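You operate a simulated robot arm through the tools that you are given. There is no shell and no other tool.

Carry out the task below with a simulated robot arm. There is one attempt and no reset: what you move stays moved.

Task
Seat the white cup in its well and the blue slab in the slot marked ALDER.
Fine: both sit flat on the tray; leave the other slab; knock nothing off.

Only the result counts: the job must be done as asked and must still hold three seconds after the hand-in. Knocking over, shifting, dropping, spilling or breaking anything else fails it.

Robot
A 6-joint arm with a two-finger parallel gripper, fixed in place. Base frame: the origin is on the floor under the middle of its stand, x ahead of it, y to its left, z up. Units: m, degrees, N and s.
With the tool pointing down near the work surface it reaches from about 0.2 to 0.62 m from the base axis. Its first joint turns from -66.0 to 66.0 degrees. Payload 2.7 kg.
Tool frame: the origin (TCP) lies between the finger pads and is the grasp point; the fingertips stand 0.023 m ahead of it; z points along the fingers, y is the line along which they close. Largest opening 0.094 m; finger width 0.038, thickness 0.01; the body of the gripper, 0.054 by 0.096 m, starts 0.039 m behind the TCP.
Orientation is that of the tool frame in the base frame, as a unit quaternion [x, y, z, w]. With the fingers straight down and closing along the base's y, the tool's x points along the base's -x, its y along +y and its z along -z.

Tools
- The arm moves only by the tool servo_tool. Its argument "targets" is a list of rows, each a list of 3 entries, a list of its own where there are three numbers: the shift along the tool's x, y, z in units of 20 mm (1.0 is 20 mm), then the turn, a rotation vector about the tool's x, y, z in units of 6 degrees (1.0 is 6 degrees), then the finger opening in m, from 0 to 0.094. In form: [[[dx, dy, dz], [rx, ry, rz], fingers], ...]. A call has 1 to 20 rows; each row shifts and turns the commanded pose from where the row before left it, along the tool's axes as they then stand. A call with a number of a shift or a turn outside -1 to 1 is refused whole. Each row takes 0.2 s and may step no farther than 0.05 m and 8.6 degrees from the row before; otherwise, or with a gripper value out of range, the whole call is refused. A pose out of reach is approached as far as the arm can. The call stops where the force on the tool passes 40 N (or 10 N more than at its start, if that is more) or the arm is blocked; 0.2 s more then pass. Each finger travels about 0.045 m/s and halts on what it meets, pressing with about 44 N; the grip force reading is that of the motor and also rises with nothing between the fingers. The clock runs only during rows and for 0.2 s after the last one: add rows that do not move to give the fingers time. The reply holds the time, the measured pose of the TCP, the force on the tool along the base axes, the opening and the grip force, in the units named above and with some noise, with the torque about the TCP (base axes, N m) and any sound that the robot's microphone picked up.
- Cameras (640 x 400 px; columns grow to the right, rows downward): "scene" is fixed at [0.0728, -0.4271, 1.4073]; the picture's right is [0.82, -0.58, 0.00], its down [-0.30, -0.43, -0.85] and it looks along [0.49, 0.69, -0.53] (base axes); focal length 366 px, centre (320, 200). "wrist" rides on the gripper at [0.086, 0.016, -0.074] in the tool frame; the picture's right is [-0.18, 0.98, 0.00], its down [-0.58, -0.11, -0.81] and it looks along [-0.79, -0.15, 0.59] (tool axes); focal length 243 px, centre (320, 200). There is no depth. A picture from a camera that has moved, and an enlarged one, comes with that camera's place and axes in the base frame and with its lens.
- grab_frame(camera): a new picture of that camera. No time passes.
- zoom(camera, box): a new picture of the part [left, top, right, bottom] of that camera's present view, enlarged. No time passes.
- hand_in(): hands the job in; it is judged then, once.

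Nothing tells you positions but the pictures and the camera data. Unless the task says otherwise, let go and move clear before handing in.

The tools are called after "Call:" by a JSON object that holds its "name" and its "arguments". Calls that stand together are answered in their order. servo_tool: Moves the arm, as the interface text tells. Its arguments: {"type":"object","properties":{"targets":{"type":"array"}},"required":["targets"]} The other tools are called the same way: grab_frame (camera) takes a picture; zoom (camera, box) takes an enlarged picture of a part of a camera's view; hand_in () hands the job in.

At the start:

```text
clock: 0.0
position: [0.4554, 0.1442, 1.0375]
orientation: [0.0, 1.0, 0.0, 0.001]
wrist_force: [1.2, -0.3, 0.6]
torque: [0.0, -0.04, 0.0]
gripper_width: 0.0939
grasp_force: 0.0
```

scene: 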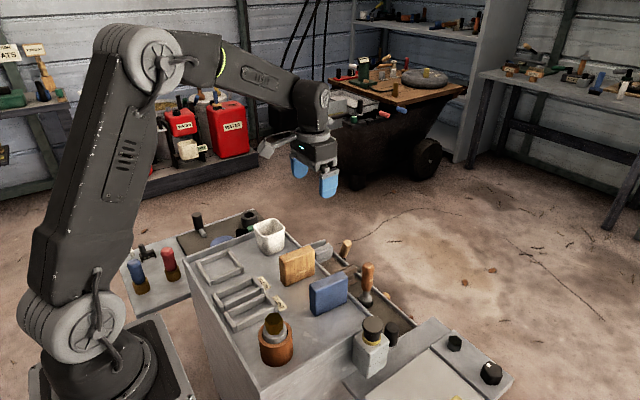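
wrist: 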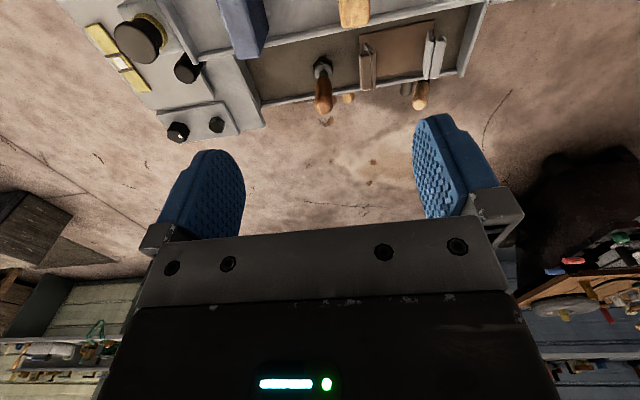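

I see a tray on a workbench with a white cup, a wooden slab and a blue slab, with a square well and two slots on its near side. I'll enlarge the view to read the labels and measure things before moving.

Call:
{"name": "zoom", "arguments": {"camera": "scene", "box": [180, 200, 420, 350]}}

Call:
{"name": "zoom", "arguments": {"camera": "scene", "box": [190, 240, 310, 315]}}

Call:
{"name": "zoom", "arguments": {"camera": "scene", "box": [240, 205, 360, 280]}}

Call:
{"name": "zoom", "arguments": {"camera": "scene", "box": [240, 250, 400, 350]}}

```text
2.67 times, centred on (300, 275) of scene
camera zoom: at [0.0728, -0.4271, 1.4073], right [0.82, -0.58, 0.0], down [-0.3, -0.43, -0.85], along [0.49, 0.69, -0.53], focal length 975 px, centre (373, 0)
```

zoom: 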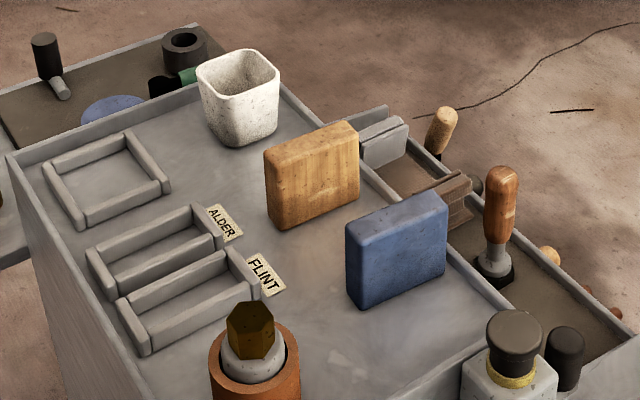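

```text
5.33 times, centred on (250, 278) of scene
camera zoom: at [0.0728, -0.4271, 1.4073], right [0.82, -0.58, 0.0], down [-0.3, -0.43, -0.85], along [0.49, 0.69, -0.53], focal length 1951 px, centre (693, -213)
```

zoom: 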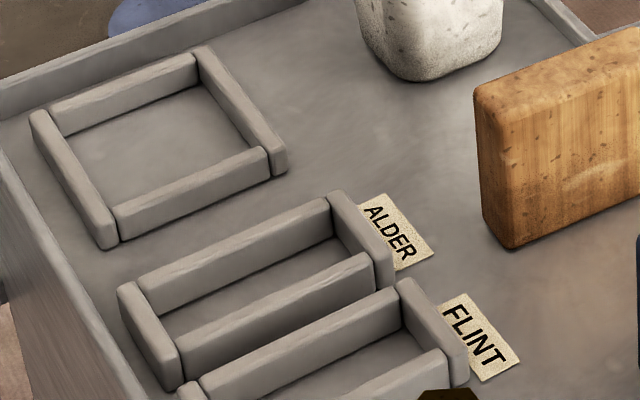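

```text
5.33 times, centred on (300, 242) of scene
camera zoom: at [0.0728, -0.4271, 1.4073], right [0.82, -0.58, 0.0], down [-0.3, -0.43, -0.85], along [0.49, 0.69, -0.53], focal length 1951 px, centre (427, -27)
```

zoom: 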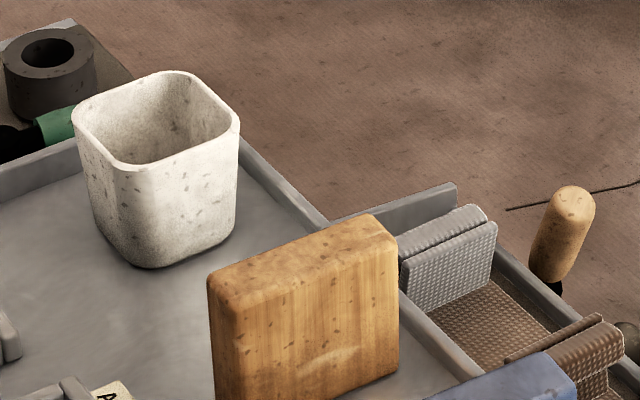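

```text
4.00 times, centred on (320, 300) of scene
camera zoom: at [0.0728, -0.4271, 1.4073], right [0.82, -0.58, 0.0], down [-0.3, -0.43, -0.85], along [0.49, 0.69, -0.53], focal length 1463 px, centre (320, -200)
```

zoom: 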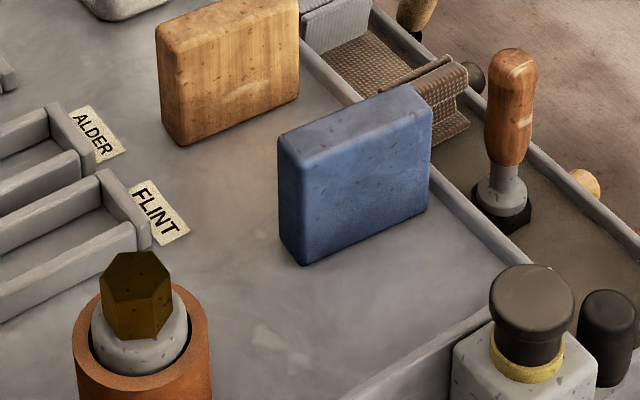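

The ALDER slot is the upper of the two slots, nearest the well, and the blue slab stands towards the robot's right. I'll check the wrist view and then tilt the wrist to look down at the tray and triangulate.

Call:
{"name": "zoom", "arguments": {"camera": "wrist", "box": [60, 0, 500, 150]}}

Call:
{"name": "servo_tool", "arguments": {"targets": [[[0.5, 0, -0.5], [0, 1, 0], 0.094], [[0.5, 0, -0.5], [0, 1, 0], 0.094], [[0.5, 0, -0.5], [0, 1, 0], 0.094], [[0.5, 0, -0.5], [0, 1, 0], 0.094], [[0.5, 0, -0.5], [0, 1, 0], 0.094], [[0, 0, 0], [0, 1, 0], 0.094], [[0, 0, 0], [0, 0, 0], 0.094]]}}

Call:
{"name": "grab_frame", "arguments": {"camera": "wrist"}}

```text
1.45 times, centred on (280, 75) of wrist
camera zoom: at [0.3694, 0.1602, 1.1115], right [0.18, 0.98, 0.0], down [0.58, -0.11, 0.81], along [0.79, -0.15, -0.59], focal length 353 px, centre (378, 382)
```

zoom: 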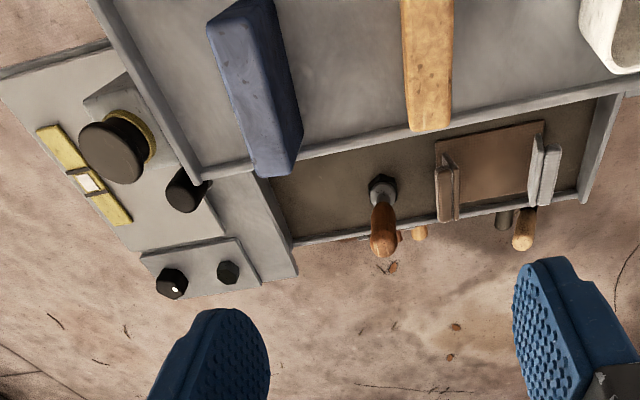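

```text
clock: 1.6
position: [0.4163, 0.1435, 1.0956]
orientation: [0.0, 0.95, 0.0, -0.311]
wrist_force: [-0.2, 0.2, 0.5]
torque: [0.0, 0.02, 0.01]
gripper_width: 0.0941
grasp_force: 0.1
```

```text
taken
camera wrist: at [0.3911, 0.1607, 1.2073], right [0.15, 0.98, -0.11], down [0.94, -0.11, 0.31], along [0.29, -0.15, -0.94], focal length 243 px, centre (320, 200)
```

wrist: 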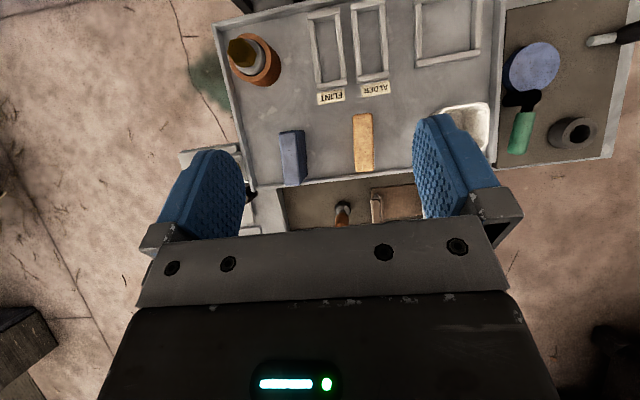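

Good overhead view: picture up is toward the robot base, picture right is +y. I'll enlarge it to measure the slots, well, slab and cup.

Call:
{"name": "zoom", "arguments": {"camera": "wrist", "box": [200, 0, 520, 200]}}

Call:
{"name": "zoom", "arguments": {"camera": "wrist", "box": [300, 0, 500, 125]}}

Call:
{"name": "zoom", "arguments": {"camera": "wrist", "box": [240, 90, 400, 190]}}

```text
2.00 times, centred on (360, 100) of wrist
camera zoom: at [0.3911, 0.1607, 1.2073], right [0.15, 0.98, -0.11], down [0.94, -0.11, 0.31], along [0.29, -0.15, -0.94], focal length 485 px, centre (240, 400)
```

zoom: 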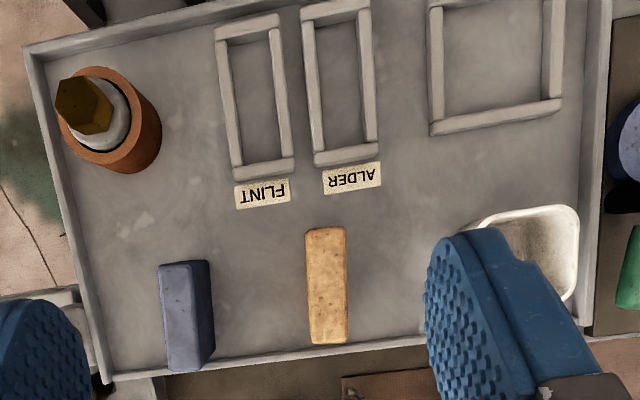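

```text
3.20 times, centred on (400, 62) of wrist
camera zoom: at [0.3911, 0.1607, 1.2073], right [0.15, 0.98, -0.11], down [0.94, -0.11, 0.31], along [0.29, -0.15, -0.94], focal length 776 px, centre (64, 640)
```

zoom: 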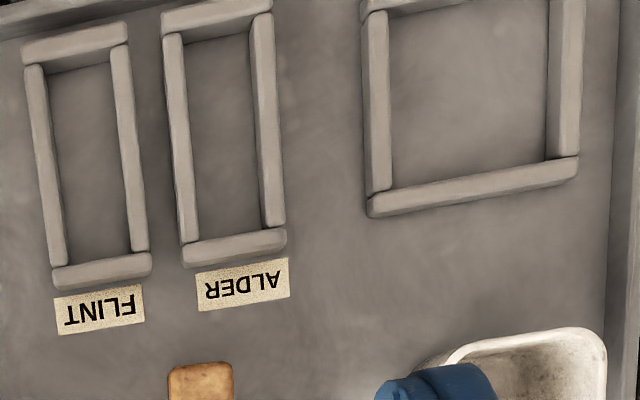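

```text
4.00 times, centred on (320, 140) of wrist
camera zoom: at [0.3911, 0.1607, 1.2073], right [0.15, 0.98, -0.11], down [0.94, -0.11, 0.31], along [0.29, -0.15, -0.94], focal length 970 px, centre (320, 440)
```

zoom: 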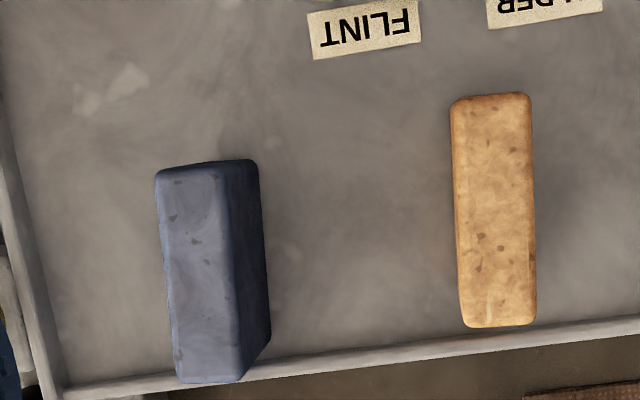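

The tray is clear in this view. To get heights I need stereo, so I'll take pictures from two more wrist positions, shifted in y.

Call:
{"name": "servo_tool", "arguments": {"targets": [[[0, 1, 0], [0, 0, 0], 0.094], [[0, 1, 0], [0, 0, 0], 0.094], [[0, 1, 0], [0, 0, 0], 0.094], [[0, 1, 0], [0, 0, 0], 0.094], [[0, 1, 0], [0, 0, 0], 0.094], [[0, 1, 0], [0, 0, 0], 0.094], [[0, 1, 0], [0, 0, 0], 0.094], [[0, 0, 0], [0, 0, 0], 0.094], [[0, 0, 0], [0, 0, 0], 0.094]]}}

Call:
{"name": "grab_frame", "arguments": {"camera": "wrist"}}

Call:
{"name": "zoom", "arguments": {"camera": "wrist", "box": [160, 0, 480, 200]}}

Call:
{"name": "zoom", "arguments": {"camera": "wrist", "box": [240, 0, 400, 100]}}

Call:
{"name": "zoom", "arguments": {"camera": "wrist", "box": [240, 60, 440, 185]}}

Call:
{"name": "zoom", "arguments": {"camera": "wrist", "box": [160, 0, 320, 100]}}

```text
clock: 3.6
position: [0.4075, 0.2814, 1.0874]
orientation: [0.0, 0.952, 0.002, -0.307]
wrist_force: [0.3, -0.3, 0.0]
torque: [-0.02, -0.01, 0.02]
gripper_width: 0.0939
grasp_force: 0.1
out of reach, approached as far as the arm can: row 6, 7
```

```text
taken
camera wrist: at [0.3816, 0.2978, 1.1984], right [0.15, 0.98, -0.11], down [0.94, -0.11, 0.31], along [0.3, -0.15, -0.94], focal length 243 px, centre (320, 200)
```

wrist: 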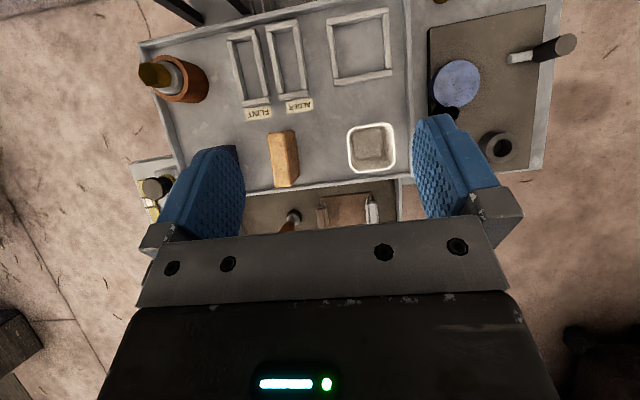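

```text
2.00 times, centred on (320, 100) of wrist
camera zoom: at [0.3816, 0.2978, 1.1984], right [0.15, 0.98, -0.11], down [0.94, -0.11, 0.31], along [0.3, -0.15, -0.94], focal length 485 px, centre (320, 400)
```

zoom: 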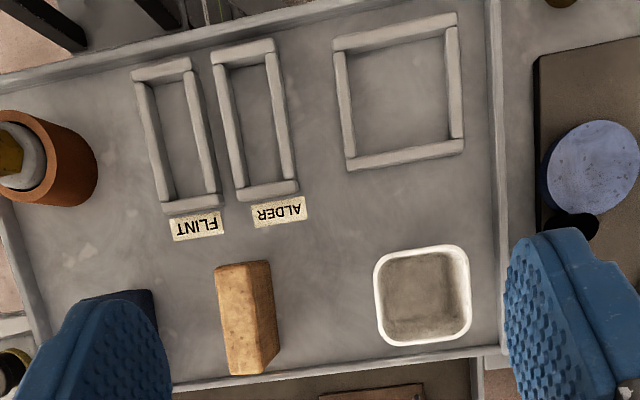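

```text
4.00 times, centred on (320, 50) of wrist
camera zoom: at [0.3816, 0.2978, 1.1984], right [0.15, 0.98, -0.11], down [0.94, -0.11, 0.31], along [0.3, -0.15, -0.94], focal length 970 px, centre (320, 800)
```

zoom: 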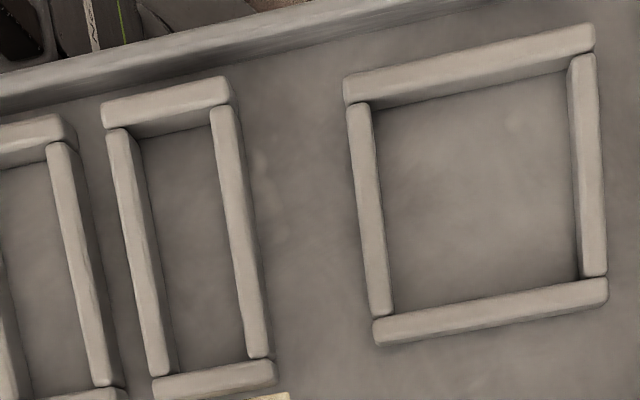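

```text
3.20 times, centred on (340, 122) of wrist
camera zoom: at [0.3816, 0.2978, 1.1984], right [0.15, 0.98, -0.11], down [0.94, -0.11, 0.31], along [0.3, -0.15, -0.94], focal length 776 px, centre (256, 448)
```

zoom: 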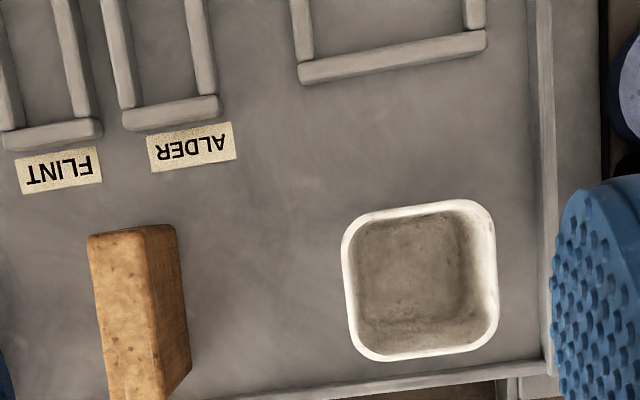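

```text
4.00 times, centred on (240, 50) of wrist
camera zoom: at [0.3816, 0.2978, 1.1984], right [0.15, 0.98, -0.11], down [0.94, -0.11, 0.31], along [0.3, -0.15, -0.94], focal length 970 px, centre (640, 800)
```

zoom: 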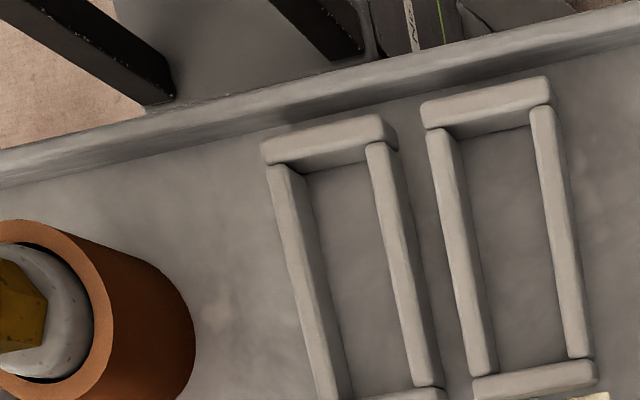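

Triangulating the three wrist views puts the tray floor at z≈0.73. Rough positions are ALDER slot (0.276, 0.211), well (0.275, 0.332), cup (0.433, 0.332), and blue slab (0.437, 0.058), turned about −4° with its top at about 0.81. I'll bring the tool upright over the ALDER slot for a closer look.

Call:
{"name": "servo_tool", "arguments": {"targets": [[[0, 0, 0], [0, -1, 0], 0.094], [[0, 0, 0], [0, -1, 0], 0.094], [[0, 0, 0], [0, -1, 0], 0.094], [[0, 0, 0], [0, -1, 0], 0.094], [[0, 0, 0], [0, -1, 0], 0.094], [[0, 0, 0], [0, -1, 0], 0.094], [[0.7065, -0.3685, 0.981], [0, 0, 0], 0.094], [[0.7065, -0.3685, 0.981], [0, 0, 0], 0.094], [[0.7065, -0.3685, 0.981], [0, 0, 0], 0.094], [[0.7065, -0.3685, 0.981], [0, 0, 0], 0.094], [[0.7065, -0.3685, 0.981], [0, 0, 0], 0.094], [[0.7065, -0.3685, 0.981], [0, 0, 0], 0.094], [[0.7065, -0.3685, 0.981], [0, 0, 0], 0.094], [[0.7065, -0.3685, 0.981], [0, 0, 0], 0.094], [[0.7065, -0.3685, 0.981], [0, 0, 0], 0.094], [[0.7065, -0.3685, 0.981], [0, 0, 0], 0.094], [[0, 0, 0], [0, 0, 0], 0.094], [[0, 0, 0], [0, 0, 0], 0.094]]}}

Call:
{"name": "grab_frame", "arguments": {"camera": "wrist"}}

Call:
{"name": "grab_frame", "arguments": {"camera": "scene"}}

```text
clock: 7.4
position: [0.2663, 0.2043, 0.8929]
orientation: [0.0, 1.0, 0.0, 0.0]
wrist_force: [0.4, 0.3, -0.5]
torque: [0.02, 0.03, -0.02]
gripper_width: 0.0939
grasp_force: 0.1
```

```text
taken
camera wrist: at [0.1802, 0.2212, 0.9669], right [0.18, 0.98, 0.0], down [0.58, -0.11, 0.81], along [0.79, -0.15, -0.59], focal length 243 px, centre (320, 200)
```

wrist: 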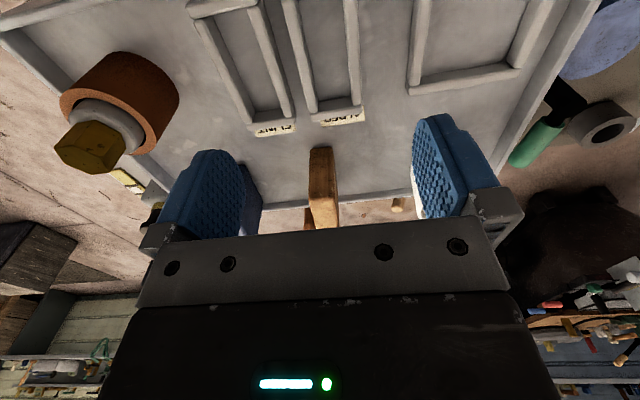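

```text
taken
```

scene: 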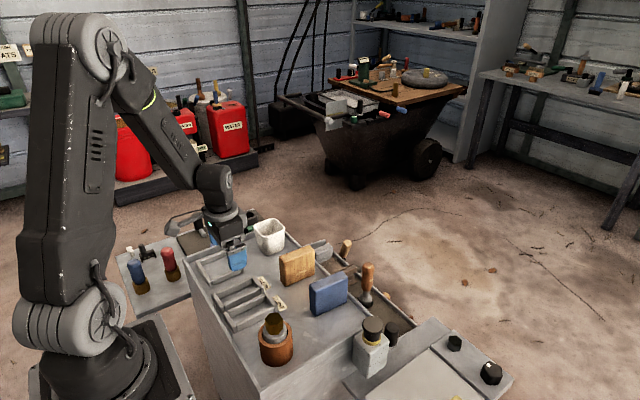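

The tool is upright at about (0.266, 0.205, 0.893), above the slots. I'll enlarge this view to fix the slot and well positions more closely.

Call:
{"name": "zoom", "arguments": {"camera": "wrist", "box": [220, 0, 420, 125]}}

Call:
{"name": "zoom", "arguments": {"camera": "wrist", "box": [370, 0, 570, 125]}}

Call:
{"name": "zoom", "arguments": {"camera": "wrist", "box": [260, 0, 400, 20]}}

```text
3.20 times, centred on (320, 62) of wrist
camera zoom: at [0.1802, 0.2212, 0.9669], right [0.18, 0.98, 0.0], down [0.58, -0.11, 0.81], along [0.79, -0.15, -0.59], focal length 776 px, centre (320, 640)
```

zoom: 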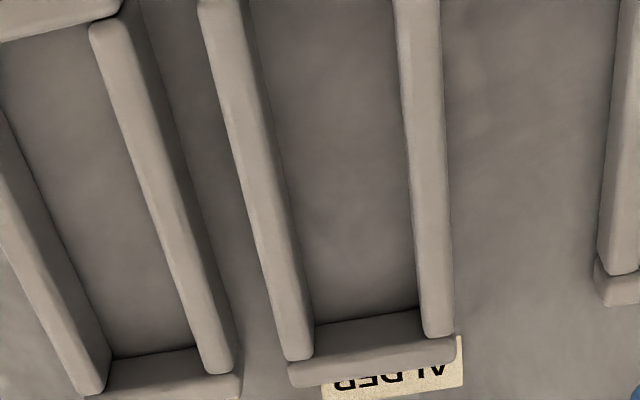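

```text
3.20 times, centred on (470, 62) of wrist
camera zoom: at [0.1802, 0.2212, 0.9669], right [0.18, 0.98, 0.0], down [0.58, -0.11, 0.81], along [0.79, -0.15, -0.59], focal length 776 px, centre (-160, 640)
```

zoom: 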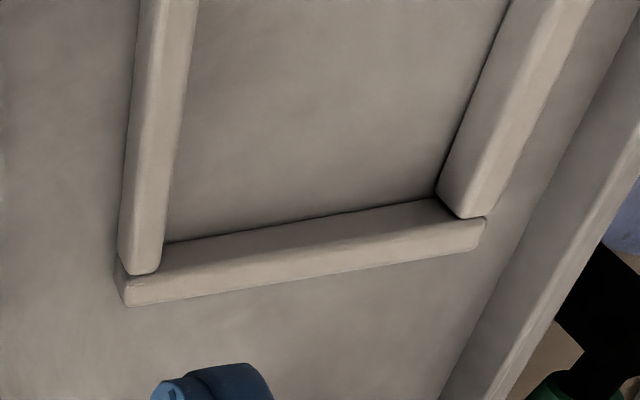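

```text
4.57 times, centred on (330, 10) of wrist
camera zoom: at [0.1802, 0.2212, 0.9669], right [0.18, 0.98, 0.0], down [0.58, -0.11, 0.81], along [0.79, -0.15, -0.59], focal length 1109 px, centre (274, 1069)
```

zoom: 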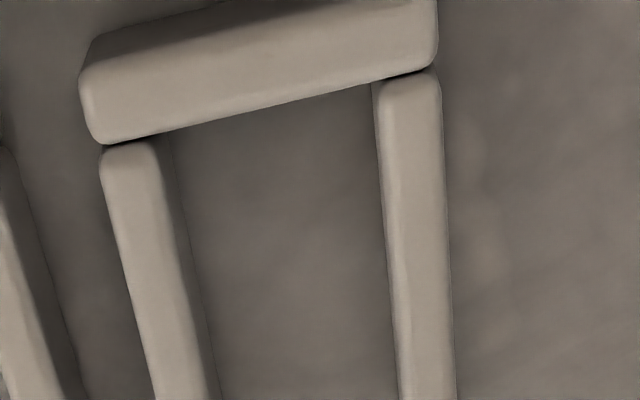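

The ALDER slot centre comes out at about (0.277, 0.210), with rails about 16 mm high and an inner opening of about 35 × 95 mm. The well centre is about (0.277, 0.332). Next I'll move above the blue slab, staying high, for a close look.

Call:
{"name": "servo_tool", "arguments": {"targets": [[[-0.859, -0.736, -0.035], [0, 0, 0], 0.094], [[-0.859, -0.736, -0.035], [0, 0, 0], 0.094], [[-0.859, -0.736, -0.035], [0, 0, 0], 0.094], [[-0.859, -0.736, -0.035], [0, 0, 0], 0.094], [[-0.859, -0.736, -0.035], [0, 0, 0], 0.094], [[-0.859, -0.736, -0.035], [0, 0, 0], 0.094], [[-0.859, -0.736, -0.035], [0, 0, 0], 0.094], [[-0.859, -0.736, -0.035], [0, 0, 0], 0.094], [[-0.859, -0.736, -0.035], [0, 0, 0], 0.094], [[-0.859, -0.736, -0.035], [0, 0, 0], 0.094], [[0, 0, 0], [0, 0, 0], 0.094], [[0, 0, 0], [0, 0, 0], 0.094]]}}

Call:
{"name": "grab_frame", "arguments": {"camera": "wrist"}}

Call:
{"name": "zoom", "arguments": {"camera": "wrist", "box": [220, 20, 420, 145]}}

Call:
{"name": "zoom", "arguments": {"camera": "scene", "box": [270, 220, 390, 330]}}

```text
clock: 10.0
position: [0.4421, 0.0603, 0.898]
orientation: [0.0, 1.0, 0.0, 0.0]
wrist_force: [0.5, 0.0, 0.0]
torque: [0.0, 0.0, 0.02]
gripper_width: 0.094
grasp_force: 0.0
```

```text
taken
camera wrist: at [0.3563, 0.0771, 0.9721], right [0.18, 0.98, 0.0], down [0.58, -0.11, 0.81], along [0.79, -0.15, -0.59], focal length 243 px, centre (320, 200)
```

wrist: 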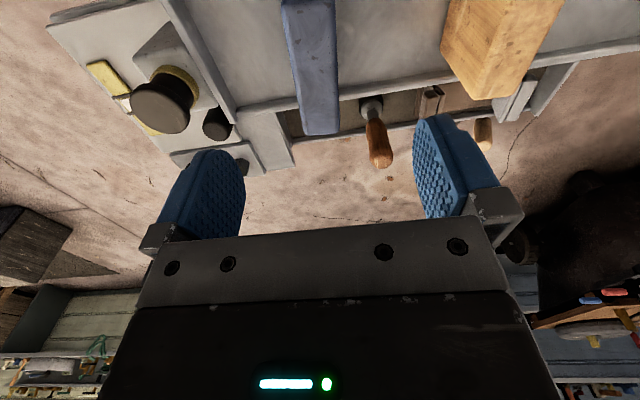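

```text
3.20 times, centred on (320, 82) of wrist
camera zoom: at [0.3563, 0.0771, 0.9721], right [0.18, 0.98, 0.0], down [0.58, -0.11, 0.81], along [0.79, -0.15, -0.59], focal length 776 px, centre (320, 576)
```

zoom: 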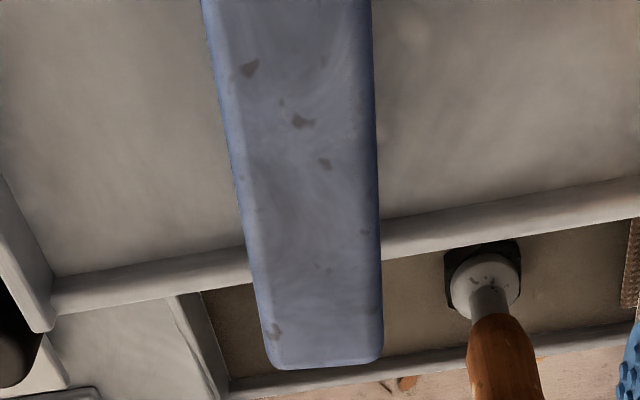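

```text
3.64 times, centred on (330, 275) of scene
camera zoom: at [0.0728, -0.4271, 1.4073], right [0.82, -0.58, 0.0], down [-0.3, -0.43, -0.85], along [0.49, 0.69, -0.53], focal length 1330 px, centre (284, -73)
```

zoom: 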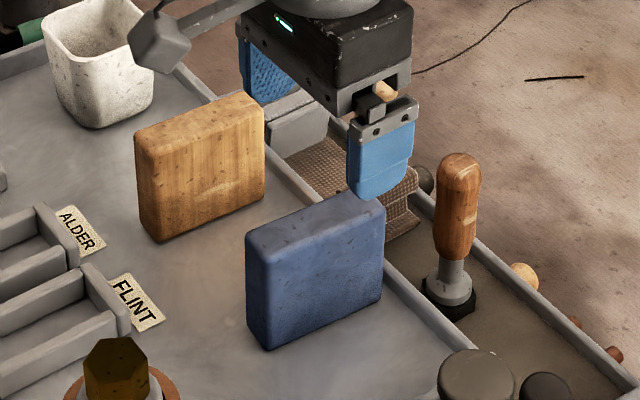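

The blue slab is about 29 mm thick and turned about −5°, centred near (0.439, 0.059) with its top at z≈0.81. The arm shows pose offsets of a few mm, so I'll steer by the camera's reported pose. I'll check the slab's near end next.

Call:
{"name": "zoom", "arguments": {"camera": "wrist", "box": [260, 0, 400, 20]}}

Call:
{"name": "servo_tool", "arguments": {"targets": [[[0, 0, 0], [0, 0, 0], 0.094], [[0, 0, 0], [0, 0, 0], 0.094]]}}

Call:
{"name": "zoom", "arguments": {"camera": "wrist", "box": [240, 0, 440, 125]}}

```text
4.57 times, centred on (330, 10) of wrist
camera zoom: at [0.3563, 0.0771, 0.9721], right [0.18, 0.98, 0.0], down [0.58, -0.11, 0.81], along [0.79, -0.15, -0.59], focal length 1109 px, centre (274, 1069)
```

zoom: 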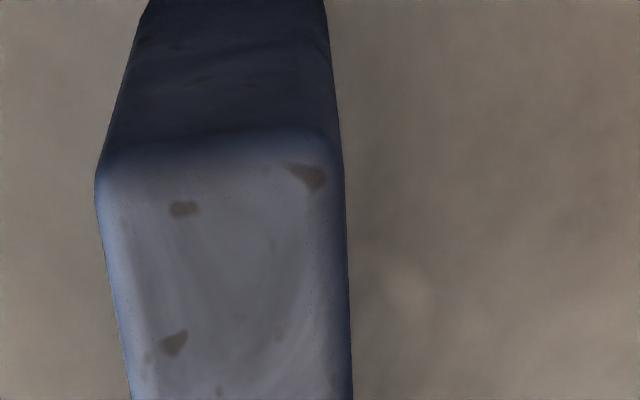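

```text
clock: 10.6
position: [0.4422, 0.0616, 0.898]
orientation: [0.0, 1.0, 0.001, 0.0]
wrist_force: [-0.3, -0.3, 0.4]
torque: [0.01, 0.02, -0.01]
gripper_width: 0.0939
grasp_force: 0.1
```

```text
3.20 times, centred on (340, 62) of wrist
camera zoom: at [0.3562, 0.0772, 0.9722], right [0.18, 0.98, 0.0], down [0.58, -0.11, 0.81], along [0.79, -0.15, -0.59], focal length 776 px, centre (256, 640)
```

zoom: 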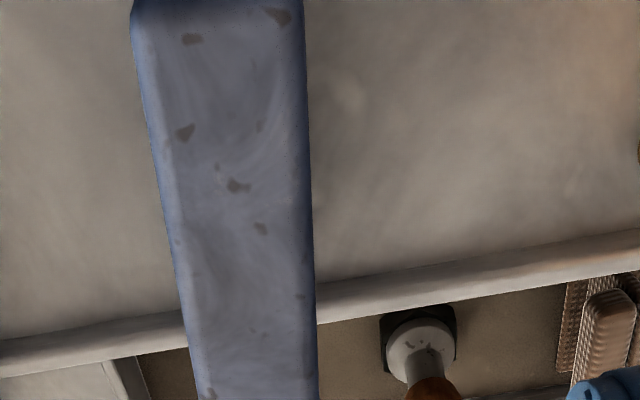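

The slab runs from x≈0.395 to 0.482, centred near (0.439, 0.059). I'll align the fingers with its yaw, drop so the fingertips are just above its top, and check again.

Call:
{"name": "servo_tool", "arguments": {"targets": [[[0.18, -0.095, 0], [0, 0, 0.85], 0.094], [[0, 0, 0.8], [0, 0, 0], 0.094], [[0, 0, 0.8], [0, 0, 0], 0.094], [[0, 0, 0.8], [0, 0, 0], 0.094], [[0, 0, 0], [0, 0, 0], 0.094], [[0, 0, 0], [0, 0, 0], 0.094]]}}

Call:
{"name": "grab_frame", "arguments": {"camera": "wrist"}}

Call:
{"name": "zoom", "arguments": {"camera": "wrist", "box": [200, 20, 440, 170]}}

Call:
{"name": "zoom", "arguments": {"camera": "scene", "box": [270, 220, 390, 330]}}

```text
clock: 12.0
position: [0.436, 0.0591, 0.8522]
orientation: [0.045, 0.999, 0.0, 0.0]
wrist_force: [-0.5, 0.3, -0.6]
torque: [0.02, -0.03, 0.01]
gripper_width: 0.0938
grasp_force: 0.1
```

```text
taken
camera wrist: at [0.3523, 0.0838, 0.9248], right [0.27, 0.96, 0.0], down [0.57, -0.16, 0.81], along [0.78, -0.22, -0.59], focal length 243 px, centre (320, 200)
```

wrist: 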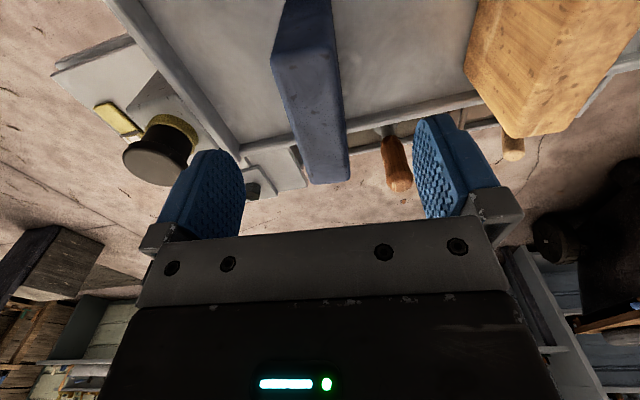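

```text
2.67 times, centred on (320, 95) of wrist
camera zoom: at [0.3523, 0.0838, 0.9248], right [0.27, 0.96, 0.0], down [0.57, -0.16, 0.81], along [0.78, -0.22, -0.59], focal length 647 px, centre (320, 480)
```

zoom: 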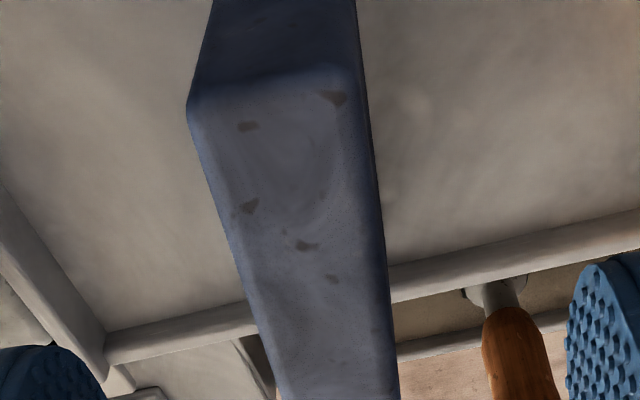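

```text
3.64 times, centred on (330, 275) of scene
camera zoom: at [0.0728, -0.4271, 1.4073], right [0.82, -0.58, 0.0], down [-0.3, -0.43, -0.85], along [0.49, 0.69, -0.53], focal length 1330 px, centre (284, -73)
```

zoom: 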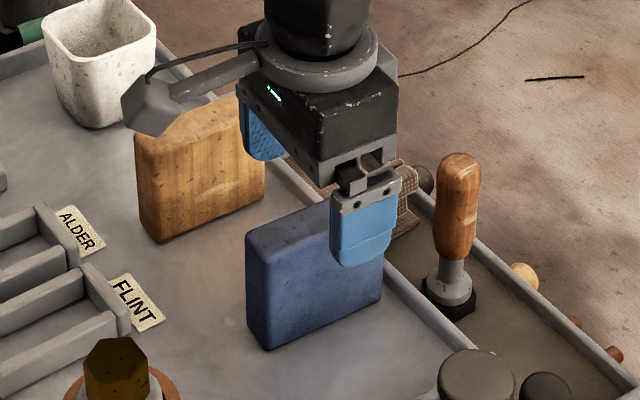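

The fingers are aligned and straddle the slab. I'll make a small centring correction, descend to TCP z≈0.783 with the fingers open, and check before closing.

Call:
{"name": "servo_tool", "arguments": {"targets": [[[-0.145, -0.047, 0], [0, 0, 0], 0.094], [[0, 0, 0.8475], [0, 0, 0], 0.094], [[0, 0, 0.8475], [0, 0, 0], 0.094], [[0, 0, 0.8475], [0, 0, 0], 0.094], [[0, 0, 0.8475], [0, 0, 0], 0.094], [[0, 0, 0], [0, 0, 0], 0.094], [[0, 0, 0], [0, 0, 0], 0.094]]}}

Call:
{"name": "grab_frame", "arguments": {"camera": "wrist"}}

Call:
{"name": "zoom", "arguments": {"camera": "scene", "box": [270, 220, 390, 330]}}

```text
clock: 13.6
position: [0.4374, 0.0563, 0.785]
orientation: [0.045, 0.999, 0.0, -0.001]
wrist_force: [0.2, -0.7, 0.5]
torque: [-0.01, -0.02, 0.01]
gripper_width: 0.0939
grasp_force: 0.1
```

```text
taken
camera wrist: at [0.3535, 0.0803, 0.8589], right [0.27, 0.96, 0.0], down [0.57, -0.16, 0.81], along [0.78, -0.22, -0.59], focal length 243 px, centre (320, 200)
```

wrist: 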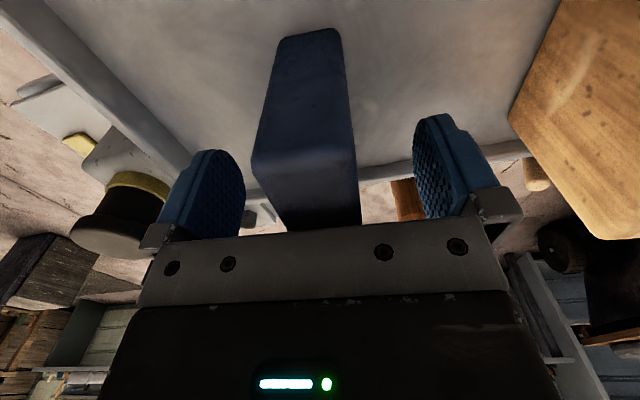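

```text
3.64 times, centred on (330, 275) of scene
camera zoom: at [0.0728, -0.4271, 1.4073], right [0.82, -0.58, 0.0], down [-0.3, -0.43, -0.85], along [0.49, 0.69, -0.53], focal length 1330 px, centre (284, -73)
```

zoom: 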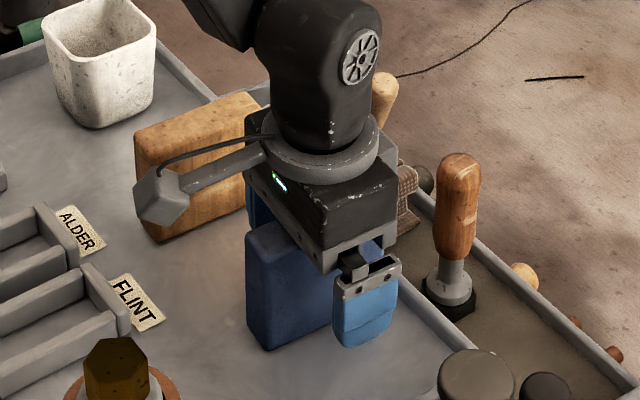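

The slab sits between the open fingers with clearance under the body. Its bottom edge puts the tray at z≈0.730 and its top at 0.810. I'll nudge to centre, then close.

Call:
{"name": "servo_tool", "arguments": {"targets": [[[-0.06, 0.11, 0], [0, 0, 0], 0.094], [[0, 0, 0], [0, 0, 0], 0.08], [[0, 0, 0], [0, 0, 0], 0.06], [[0, 0, 0], [0, 0, 0], 0.045], [[0, 0, 0], [0, 0, 0], 0.035], [[0, 0, 0], [0, 0, 0], 0.02], [[0, 0, 0], [0, 0, 0], 0.01], [[0, 0, 0], [0, 0, 0], 0.01], [[0, 0, 0], [0, 0, 0], 0.01], [[0, 0, 0], [0, 0, 0], 0.01]]}}

Call:
{"name": "grab_frame", "arguments": {"camera": "wrist"}}

Call:
{"name": "zoom", "arguments": {"camera": "scene", "box": [270, 220, 390, 330]}}

```text
clock: 15.8
position: [0.4396, 0.0581, 0.7855]
orientation: [0.044, 0.999, 0.0, 0.0]
wrist_force: [-0.2, 0.9, 0.6]
torque: [-0.01, 0.02, -0.01]
gripper_width: 0.0296
grasp_force: 43.8
```

```text
taken
camera wrist: at [0.3555, 0.0824, 0.8585], right [0.27, 0.96, 0.0], down [0.57, -0.16, 0.81], along [0.78, -0.22, -0.59], focal length 243 px, centre (320, 200)
```

wrist: 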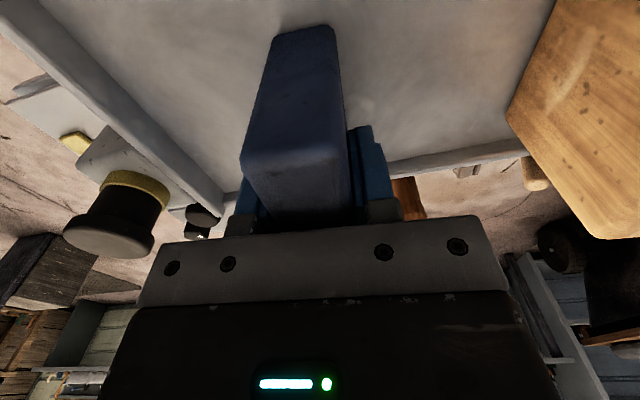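

```text
3.64 times, centred on (330, 275) of scene
camera zoom: at [0.0728, -0.4271, 1.4073], right [0.82, -0.58, 0.0], down [-0.3, -0.43, -0.85], along [0.49, 0.69, -0.53], focal length 1330 px, centre (284, -73)
```

zoom: 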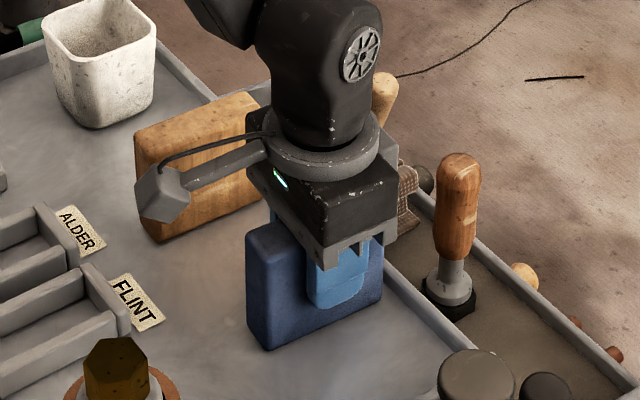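

Gripped: opening 29.6 mm at 44 N, with the slab centred on the TCP to about 1 mm. I'll lift it straight up and check that it holds.

Call:
{"name": "servo_tool", "arguments": {"targets": [[[0, 0, -0.5], [0, 0, 0], 0.01], [[0, 0, -0.8], [0, 0, 0], 0.01], [[0, 0, -1], [0, 0, 0], 0.01], [[0, 0, -1], [0, 0, 0], 0.01], [[0, 0, -1], [0, 0, 0], 0.01], [[0, 0, -1], [0, 0, 0], 0.01], [[0, 0, -1], [0, 0, 0], 0.01], [[0, 0, -1], [0, 0, 0], 0.01], [[0, 0, 0], [0, 0, -0.85], 0.01], [[0, 0, 0], [0, 0, 0], 0.01]]}}

Call:
{"name": "grab_frame", "arguments": {"camera": "wrist"}}

Call:
{"name": "grab_frame", "arguments": {"camera": "scene"}}

```text
clock: 18.0
position: [0.4394, 0.0586, 0.9306]
orientation: [-0.001, 1.0, -0.001, 0.0]
wrist_force: [0.2, 0.4, -0.8]
torque: [0.0, 0.0, 0.03]
gripper_width: 0.0294
grasp_force: 44.0
```

```text
taken
camera wrist: at [0.3538, 0.0754, 1.0047], right [0.18, 0.98, 0.0], down [0.58, -0.11, 0.81], along [0.79, -0.15, -0.59], focal length 243 px, centre (320, 200)
```

wrist: 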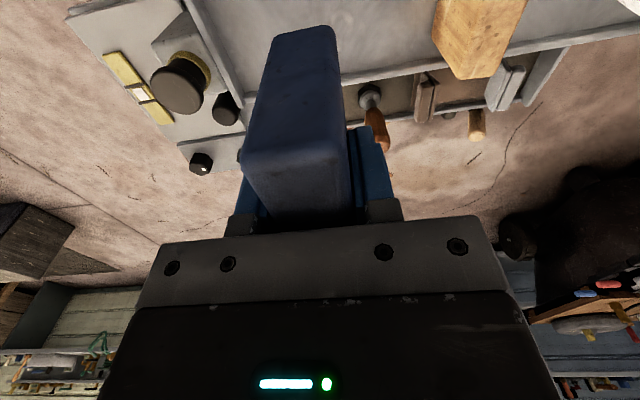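

```text
taken
```

scene: 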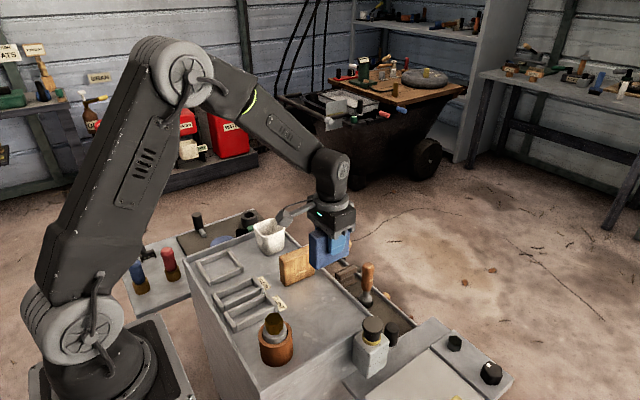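

The slab is lifted and held squarely. I'll carry it high over to the ALDER slot.

Call:
{"name": "servo_tool", "arguments": {"targets": [[[0.814, 0.754, 0], [0, 0, 0], 0.01], [[0.814, 0.754, 0], [0, 0, 0], 0.01], [[0.814, 0.754, 0], [0, 0, 0], 0.01], [[0.814, 0.754, 0], [0, 0, 0], 0.01], [[0.814, 0.754, 0], [0, 0, 0], 0.01], [[0.814, 0.754, 0], [0, 0, 0], 0.01], [[0.814, 0.754, 0], [0, 0, 0], 0.01], [[0.814, 0.754, 0], [0, 0, 0], 0.01], [[0.814, 0.754, 0], [0, 0, 0], 0.01], [[0.814, 0.754, 0], [0, 0, 0], 0.01], [[0, 0, 0], [0, 0, 0], 0.01], [[0, 0, 0], [0, 0, 0], 0.01]]}}

Call:
{"name": "grab_frame", "arguments": {"camera": "wrist"}}

Call:
{"name": "zoom", "arguments": {"camera": "wrist", "box": [200, 0, 400, 20]}}

Call:
{"name": "zoom", "arguments": {"camera": "scene", "box": [190, 210, 310, 320]}}

```text
clock: 20.6
position: [0.2763, 0.2087, 0.931]
orientation: [0.0, 1.0, 0.0, -0.001]
wrist_force: [-0.9, 0.0, -0.8]
torque: [-0.03, 0.0, 0.01]
gripper_width: 0.0295
grasp_force: 44.1
```

```text
taken
camera wrist: at [0.1906, 0.2249, 1.005], right [0.18, 0.98, 0.0], down [0.58, -0.11, 0.81], along [0.79, -0.15, -0.59], focal length 243 px, centre (320, 200)
```

wrist: 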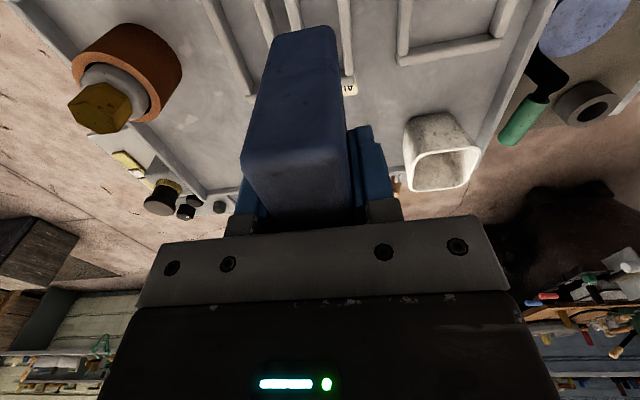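

```text
3.20 times, centred on (300, 10) of wrist
camera zoom: at [0.1906, 0.2249, 1.005], right [0.18, 0.98, 0.0], down [0.58, -0.11, 0.81], along [0.79, -0.15, -0.59], focal length 776 px, centre (384, 808)
```

zoom: 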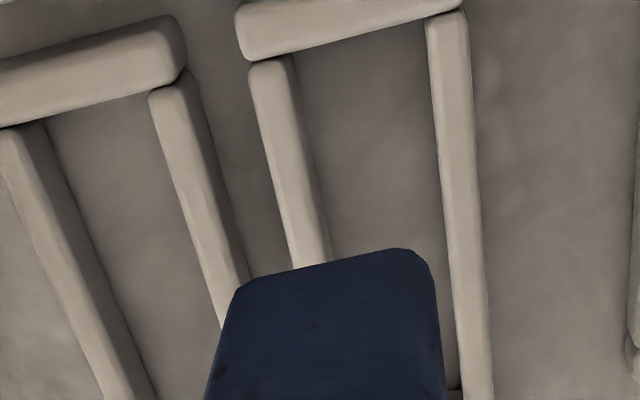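

```text
3.64 times, centred on (250, 265) of scene
camera zoom: at [0.0728, -0.4271, 1.4073], right [0.82, -0.58, 0.0], down [-0.3, -0.43, -0.85], along [0.49, 0.69, -0.53], focal length 1330 px, centre (574, -36)
```

zoom: 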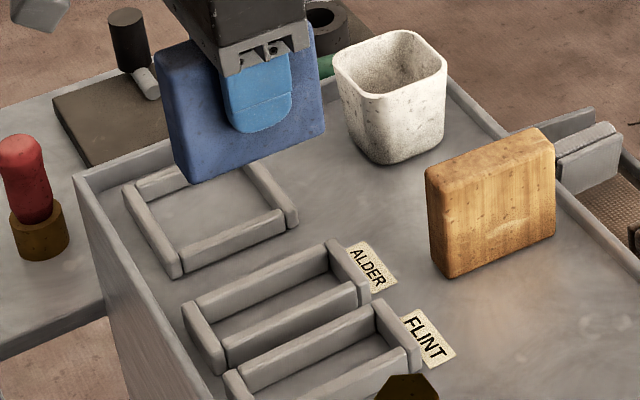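

The slab is held over the slot at (0.2766, 0.2089). I'll zoom hard on the rails to fix the slot's centre line before lowering.

Call:
{"name": "zoom", "arguments": {"camera": "wrist", "box": [265, 0, 345, 20]}}

Call:
{"name": "zoom", "arguments": {"camera": "wrist", "box": [310, 40, 390, 90]}}

Call:
{"name": "zoom", "arguments": {"camera": "scene", "box": [210, 265, 290, 315]}}

```text
8.00 times, centred on (305, 10) of wrist
camera zoom: at [0.1906, 0.2249, 1.005], right [0.18, 0.98, 0.0], down [0.58, -0.11, 0.81], along [0.79, -0.15, -0.59], focal length 1941 px, centre (440, 1720)
```

zoom: 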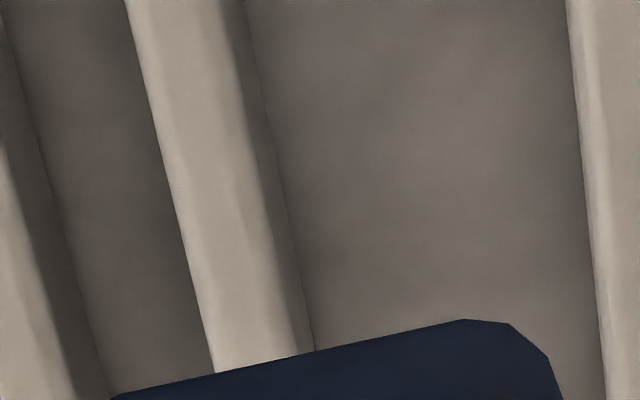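

```text
8.00 times, centred on (350, 65) of wrist
camera zoom: at [0.1906, 0.2249, 1.005], right [0.18, 0.98, 0.0], down [0.58, -0.11, 0.81], along [0.79, -0.15, -0.59], focal length 1941 px, centre (80, 1280)
```

zoom: 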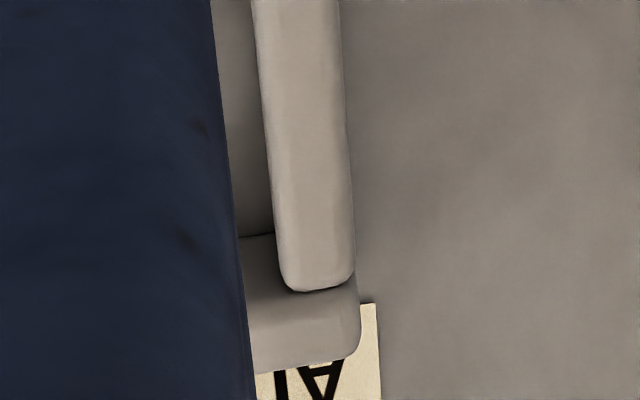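

```text
8.00 times, centred on (250, 290) of scene
camera zoom: at [0.0728, -0.4271, 1.4073], right [0.82, -0.58, 0.0], down [-0.3, -0.43, -0.85], along [0.49, 0.69, -0.53], focal length 2926 px, centre (880, -520)
```

zoom: 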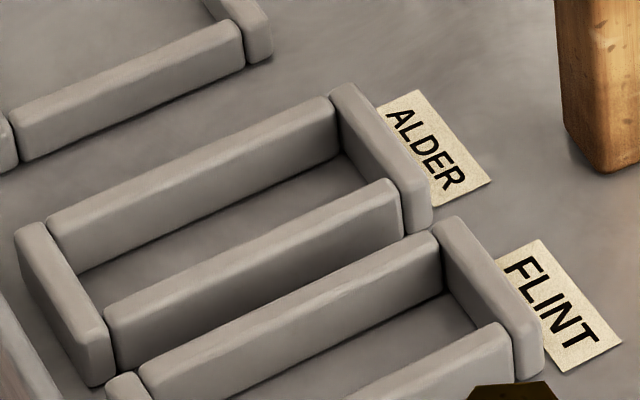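

The rails give the slot's inner faces at y≈0.193 and 0.2275 and x≈0.2295 to 0.324, so its centre is (0.277, 0.210), leaving about 2 mm either side of the slab. I'll lower to just above the rails and re-measure.

Call:
{"name": "servo_tool", "arguments": {"targets": [[[-0.045, 0.045, 0.8], [0, 0, 0], 0.01], [[0, 0, 1], [0, 0, 0], 0.01], [[0, 0, 1], [0, 0, 0], 0.01], [[0, 0, 1], [0, 0, 0], 0.01], [[0, 0, 1], [0, 0, 0], 0.01], [[0, 0, 1], [0, 0, 0], 0.01], [[0, 0, 0.475], [0, 0, 0], 0.01], [[0, 0, 0], [0, 0, 0], 0.01], [[0, 0, 0], [0, 0, 0], 0.01]]}}

Call:
{"name": "grab_frame", "arguments": {"camera": "wrist"}}

Call:
{"name": "zoom", "arguments": {"camera": "wrist", "box": [240, 0, 400, 60]}}

Call:
{"name": "zoom", "arguments": {"camera": "scene", "box": [190, 250, 290, 312]}}

```text
clock: 22.6
position: [0.2763, 0.2092, 0.8052]
orientation: [0.0, 1.0, 0.0, 0.0]
wrist_force: [0.5, 0.5, -0.8]
torque: [0.0, 0.0, -0.04]
gripper_width: 0.0296
grasp_force: 43.9
```

```text
taken
camera wrist: at [0.1907, 0.2255, 0.8792], right [0.18, 0.98, 0.0], down [0.58, -0.11, 0.81], along [0.79, -0.15, -0.59], focal length 243 px, centre (320, 200)
```

wrist: 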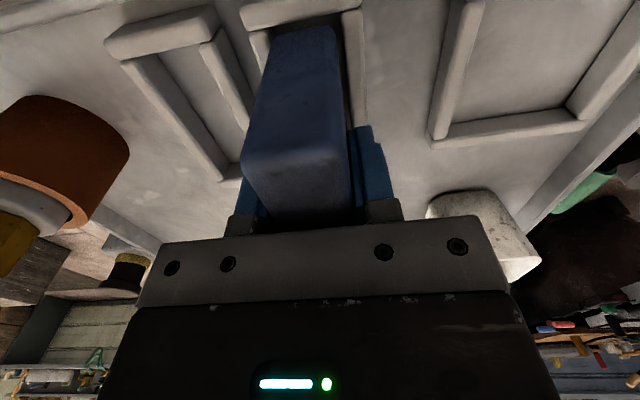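

```text
4.00 times, centred on (320, 30) of wrist
camera zoom: at [0.1907, 0.2255, 0.8792], right [0.18, 0.98, 0.0], down [0.58, -0.11, 0.81], along [0.79, -0.15, -0.59], focal length 970 px, centre (320, 880)
```

zoom: 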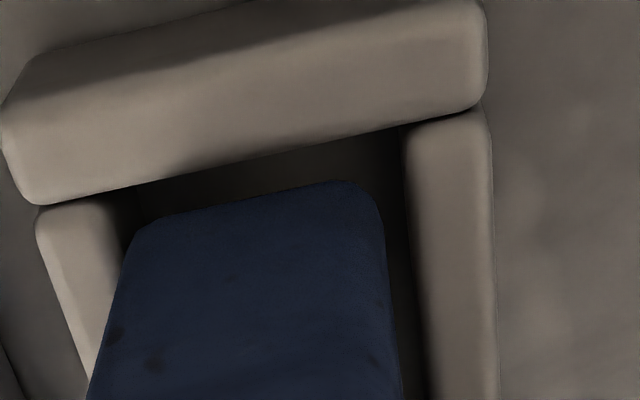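

```text
6.40 times, centred on (240, 281) of scene
camera zoom: at [0.0728, -0.4271, 1.4073], right [0.82, -0.58, 0.0], down [-0.3, -0.43, -0.85], along [0.49, 0.69, -0.53], focal length 2341 px, centre (832, -318)
```

zoom: 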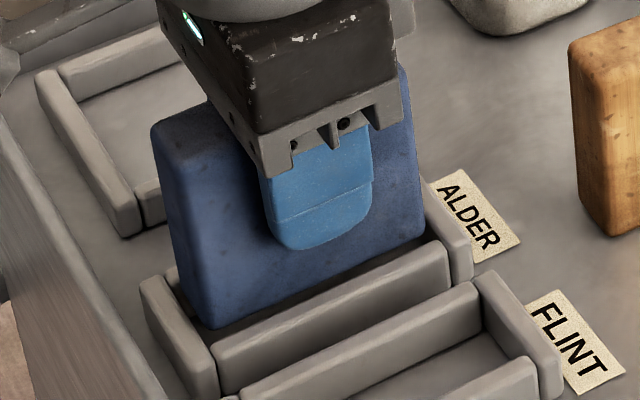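

The slab's bottom is about 5 mm above the rails, and its measured centre (y≈0.210) matches the slot's centre (y≈0.210), with clearance at both ends. I'll lower it slowly into the slot.

Call:
{"name": "servo_tool", "arguments": {"targets": [[[-0.03, 0, 0.25], [0, 0, 0], 0.01], [[0, 0, 0.25], [0, 0, 0], 0.01], [[0, 0, 0.25], [0, 0, 0], 0.01], [[0, 0, 0.185], [0, 0, 0], 0.01], [[0, 0, 0], [0, 0, 0], 0.01], [[0, 0, 0], [0, 0, 0], 0.01]]}}

Call:
{"name": "grab_frame", "arguments": {"camera": "wrist"}}

Call:
{"name": "zoom", "arguments": {"camera": "wrist", "box": [240, 0, 400, 60]}}

Call:
{"name": "zoom", "arguments": {"camera": "scene", "box": [190, 250, 290, 312]}}

```text
clock: 24.0
position: [0.2801, 0.2095, 0.7873]
orientation: [-0.001, 1.0, 0.001, 0.0]
wrist_force: [-0.6, -0.2, -1.9]
torque: [0.03, 0.04, -0.05]
gripper_width: 0.0292
grasp_force: 44.5
```

```text
taken
camera wrist: at [0.1925, 0.2267, 0.8607], right [0.18, 0.98, 0.0], down [0.58, -0.11, 0.81], along [0.79, -0.15, -0.59], focal length 243 px, centre (320, 200)
```

wrist: 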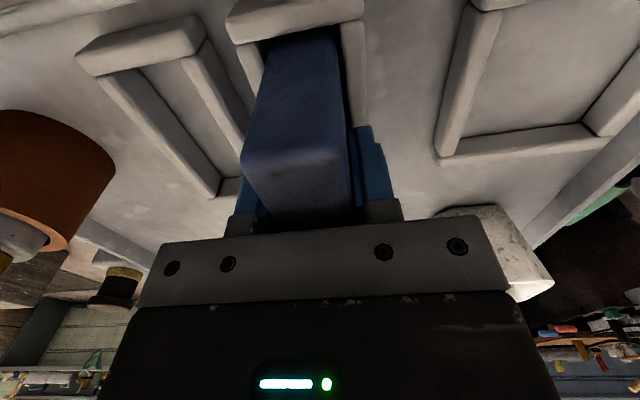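

```text
4.00 times, centred on (320, 30) of wrist
camera zoom: at [0.1925, 0.2267, 0.8607], right [0.18, 0.98, 0.0], down [0.58, -0.11, 0.81], along [0.79, -0.15, -0.59], focal length 970 px, centre (320, 880)
```

zoom: 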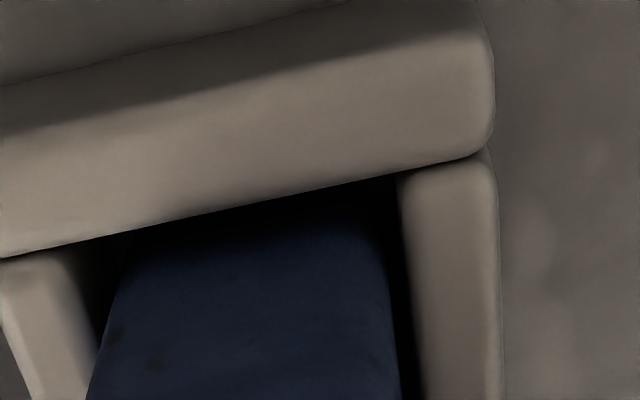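

```text
6.40 times, centred on (240, 281) of scene
camera zoom: at [0.0728, -0.4271, 1.4073], right [0.82, -0.58, 0.0], down [-0.3, -0.43, -0.85], along [0.49, 0.69, -0.53], focal length 2341 px, centre (832, -318)
```

zoom: 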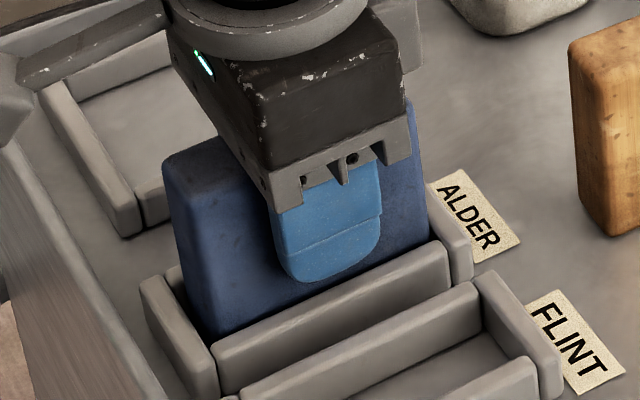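

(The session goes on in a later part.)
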